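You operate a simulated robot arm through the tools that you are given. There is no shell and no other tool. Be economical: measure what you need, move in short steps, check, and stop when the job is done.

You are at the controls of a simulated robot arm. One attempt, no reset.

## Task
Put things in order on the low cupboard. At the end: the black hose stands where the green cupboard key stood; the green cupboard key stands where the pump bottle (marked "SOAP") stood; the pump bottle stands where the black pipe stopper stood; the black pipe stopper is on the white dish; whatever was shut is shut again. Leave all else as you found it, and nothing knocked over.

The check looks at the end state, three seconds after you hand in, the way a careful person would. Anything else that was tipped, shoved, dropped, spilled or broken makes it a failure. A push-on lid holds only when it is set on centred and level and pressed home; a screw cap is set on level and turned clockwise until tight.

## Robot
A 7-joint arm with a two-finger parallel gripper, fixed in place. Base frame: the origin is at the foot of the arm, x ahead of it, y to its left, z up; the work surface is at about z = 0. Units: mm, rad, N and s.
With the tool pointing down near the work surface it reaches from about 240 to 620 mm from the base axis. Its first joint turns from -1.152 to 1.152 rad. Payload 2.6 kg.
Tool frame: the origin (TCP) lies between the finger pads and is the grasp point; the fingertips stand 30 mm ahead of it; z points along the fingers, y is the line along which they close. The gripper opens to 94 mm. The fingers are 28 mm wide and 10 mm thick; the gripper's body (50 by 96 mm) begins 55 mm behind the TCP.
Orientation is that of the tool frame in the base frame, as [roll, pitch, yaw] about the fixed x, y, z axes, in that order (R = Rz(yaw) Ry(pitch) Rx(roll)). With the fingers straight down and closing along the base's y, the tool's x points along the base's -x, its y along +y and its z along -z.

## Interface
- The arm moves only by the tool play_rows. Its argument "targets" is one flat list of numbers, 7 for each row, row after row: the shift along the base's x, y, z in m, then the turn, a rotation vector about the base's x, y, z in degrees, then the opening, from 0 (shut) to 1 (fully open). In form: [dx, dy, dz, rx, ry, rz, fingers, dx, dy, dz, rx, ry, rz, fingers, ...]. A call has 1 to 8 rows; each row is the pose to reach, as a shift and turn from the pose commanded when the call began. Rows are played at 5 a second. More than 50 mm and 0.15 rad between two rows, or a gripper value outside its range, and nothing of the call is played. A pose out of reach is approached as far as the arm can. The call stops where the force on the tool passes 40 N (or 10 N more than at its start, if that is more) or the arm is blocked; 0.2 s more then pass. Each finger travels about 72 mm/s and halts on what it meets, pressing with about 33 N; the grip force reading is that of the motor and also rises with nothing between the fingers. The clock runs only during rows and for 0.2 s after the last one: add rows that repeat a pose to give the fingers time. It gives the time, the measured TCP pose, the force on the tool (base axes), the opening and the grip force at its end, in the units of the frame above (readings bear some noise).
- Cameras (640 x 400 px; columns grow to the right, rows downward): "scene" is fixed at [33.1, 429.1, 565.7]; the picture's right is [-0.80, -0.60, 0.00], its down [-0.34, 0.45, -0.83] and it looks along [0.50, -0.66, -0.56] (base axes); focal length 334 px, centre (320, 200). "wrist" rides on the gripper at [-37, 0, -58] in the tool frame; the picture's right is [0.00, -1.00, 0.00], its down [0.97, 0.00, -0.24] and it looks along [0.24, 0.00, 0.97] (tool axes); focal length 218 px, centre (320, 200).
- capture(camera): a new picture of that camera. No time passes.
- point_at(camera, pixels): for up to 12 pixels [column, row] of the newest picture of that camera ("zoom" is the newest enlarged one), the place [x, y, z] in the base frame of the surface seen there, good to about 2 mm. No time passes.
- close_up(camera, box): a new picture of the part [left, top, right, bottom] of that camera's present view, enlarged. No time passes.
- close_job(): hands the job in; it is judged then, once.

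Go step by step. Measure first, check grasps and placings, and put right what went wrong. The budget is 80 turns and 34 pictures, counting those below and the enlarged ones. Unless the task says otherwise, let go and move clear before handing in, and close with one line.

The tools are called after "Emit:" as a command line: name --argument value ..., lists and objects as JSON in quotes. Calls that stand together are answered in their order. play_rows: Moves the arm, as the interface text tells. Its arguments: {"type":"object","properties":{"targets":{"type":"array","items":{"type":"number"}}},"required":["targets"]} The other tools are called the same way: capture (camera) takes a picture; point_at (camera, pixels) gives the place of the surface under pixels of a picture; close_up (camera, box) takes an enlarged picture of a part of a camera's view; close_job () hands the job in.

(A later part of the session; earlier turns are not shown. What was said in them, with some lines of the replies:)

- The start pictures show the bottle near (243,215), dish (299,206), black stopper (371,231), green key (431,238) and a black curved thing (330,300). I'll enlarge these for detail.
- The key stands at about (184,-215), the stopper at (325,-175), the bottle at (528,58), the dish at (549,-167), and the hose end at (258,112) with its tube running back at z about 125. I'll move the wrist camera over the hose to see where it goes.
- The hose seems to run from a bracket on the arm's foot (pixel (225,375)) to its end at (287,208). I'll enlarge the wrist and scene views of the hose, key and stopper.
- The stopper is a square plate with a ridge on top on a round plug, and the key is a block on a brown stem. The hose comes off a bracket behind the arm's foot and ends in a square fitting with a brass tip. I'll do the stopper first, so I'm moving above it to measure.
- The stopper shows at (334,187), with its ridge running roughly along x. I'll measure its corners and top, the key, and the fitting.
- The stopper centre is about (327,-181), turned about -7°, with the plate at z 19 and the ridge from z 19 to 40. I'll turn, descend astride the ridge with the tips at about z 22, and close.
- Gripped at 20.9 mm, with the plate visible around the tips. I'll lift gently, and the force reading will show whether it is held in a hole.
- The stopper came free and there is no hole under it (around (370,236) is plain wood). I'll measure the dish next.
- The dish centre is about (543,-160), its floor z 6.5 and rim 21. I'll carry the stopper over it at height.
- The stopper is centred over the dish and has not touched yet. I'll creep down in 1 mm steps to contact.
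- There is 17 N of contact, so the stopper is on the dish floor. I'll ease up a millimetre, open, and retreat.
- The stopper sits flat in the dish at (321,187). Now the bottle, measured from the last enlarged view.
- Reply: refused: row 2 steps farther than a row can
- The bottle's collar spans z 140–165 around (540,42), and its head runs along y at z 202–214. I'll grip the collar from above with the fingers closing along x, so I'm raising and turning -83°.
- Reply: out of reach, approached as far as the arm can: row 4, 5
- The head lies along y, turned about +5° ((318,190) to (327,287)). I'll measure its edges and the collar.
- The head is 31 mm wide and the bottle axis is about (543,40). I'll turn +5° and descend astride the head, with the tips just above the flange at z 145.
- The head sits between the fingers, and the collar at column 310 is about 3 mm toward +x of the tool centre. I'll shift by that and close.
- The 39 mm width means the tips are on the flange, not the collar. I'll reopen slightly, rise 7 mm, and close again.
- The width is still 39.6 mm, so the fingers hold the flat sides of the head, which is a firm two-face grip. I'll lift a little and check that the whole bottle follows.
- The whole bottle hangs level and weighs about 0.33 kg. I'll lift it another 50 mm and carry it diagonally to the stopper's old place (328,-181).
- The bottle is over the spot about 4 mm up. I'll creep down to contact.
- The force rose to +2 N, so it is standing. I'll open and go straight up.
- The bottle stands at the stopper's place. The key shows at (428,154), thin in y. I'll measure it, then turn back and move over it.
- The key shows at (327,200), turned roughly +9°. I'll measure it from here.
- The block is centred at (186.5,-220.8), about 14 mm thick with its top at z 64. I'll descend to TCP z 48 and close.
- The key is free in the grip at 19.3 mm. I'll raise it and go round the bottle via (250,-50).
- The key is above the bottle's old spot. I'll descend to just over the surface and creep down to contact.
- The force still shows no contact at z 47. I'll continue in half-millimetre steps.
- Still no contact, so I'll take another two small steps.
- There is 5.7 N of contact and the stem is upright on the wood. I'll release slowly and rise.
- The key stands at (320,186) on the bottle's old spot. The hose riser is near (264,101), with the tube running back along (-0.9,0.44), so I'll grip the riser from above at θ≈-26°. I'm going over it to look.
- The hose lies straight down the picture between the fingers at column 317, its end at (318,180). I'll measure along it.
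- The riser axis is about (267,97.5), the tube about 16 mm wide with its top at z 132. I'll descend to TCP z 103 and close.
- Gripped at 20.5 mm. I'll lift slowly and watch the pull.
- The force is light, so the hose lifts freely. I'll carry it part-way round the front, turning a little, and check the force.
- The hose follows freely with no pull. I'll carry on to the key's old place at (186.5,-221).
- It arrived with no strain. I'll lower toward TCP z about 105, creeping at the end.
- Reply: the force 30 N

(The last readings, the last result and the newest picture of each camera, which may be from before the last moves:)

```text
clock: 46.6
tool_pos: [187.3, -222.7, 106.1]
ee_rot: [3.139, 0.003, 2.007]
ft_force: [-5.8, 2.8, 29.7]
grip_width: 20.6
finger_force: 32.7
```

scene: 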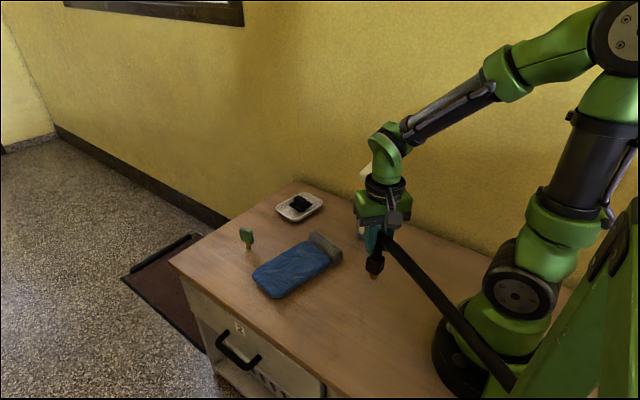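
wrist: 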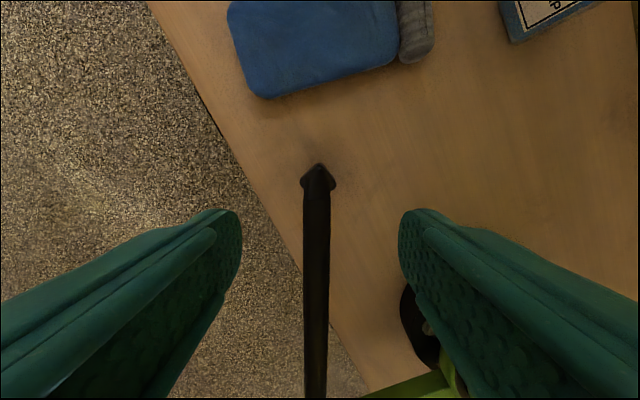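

Firm contact at 30 N, so it is on the wood. I'll ease up 1 mm, then open slowly and rise.

Emit:
play_rows --targets '[0, 0, 0.001, 0, 0, 0, 0, 0, 0, 0.001, 0, 0, 0, 0.3, 0, 0, 0.001, 0, 0, 0, 0.5, 0, 0, 0.001, 0, 0, 0, 0.6, 0, 0, 0.03, 0, 0, 0, 0.6, 0, 0, 0.07, 0, 0, 0, 0.6, 0, 0, 0.11, 0, 0, 0, 0.6, 0, 0, 0.15, 0, 0, 0, 0.6]'

Emit:
capture --camera "scene"

```text
clock: 48.4
tool_pos: [188.7, -221.3, 256.5]
ee_rot: [-3.141, 0.001, 2.007]
ft_force: [-0.2, 0.5, 0.1]
grip_width: 56.7
finger_force: 0.1
```

```text
2 pictures are left
```

scene: 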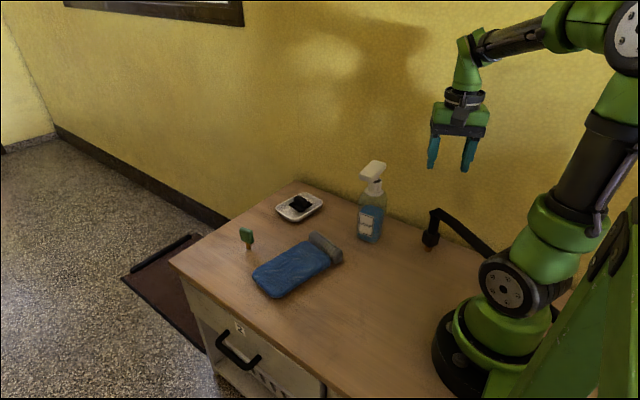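

The hose stands at (430,243), where the key stood, and everything else is upright. I'll check it once more, enlarged.

Emit:
point_at --camera "scene" --pixels '[[430, 249], [430, 239], [434, 215], [247, 235], [248, 248], [369, 230], [373, 167], [301, 204]]'

Emit:
close_up --camera "scene" --box '[200, 150, 500, 337]'

```text
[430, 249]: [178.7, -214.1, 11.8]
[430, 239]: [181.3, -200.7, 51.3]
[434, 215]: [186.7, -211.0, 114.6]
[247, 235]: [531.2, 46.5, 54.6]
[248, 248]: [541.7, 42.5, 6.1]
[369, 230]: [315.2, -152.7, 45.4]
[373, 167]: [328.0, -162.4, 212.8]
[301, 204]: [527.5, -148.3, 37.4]
```

```text
2.13 times, centred on (350, 244) of scene
```

zoom: 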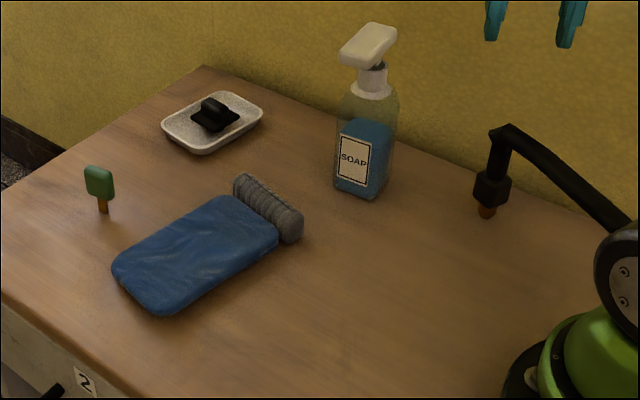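

The enlarged view shows all four things upright on their spots: key (100,190), bottle (365,150), hose end (490,195) and stopper on the dish (213,115). The gripper is clear and the drawer still shut, so I'm handing in.

Emit:
close_job

```text
The job is handed in.
```

The hose, key and pump bottle stand in their new places and the stopper is on the white dish; nothing was knocked over, and I never opened the drawer.
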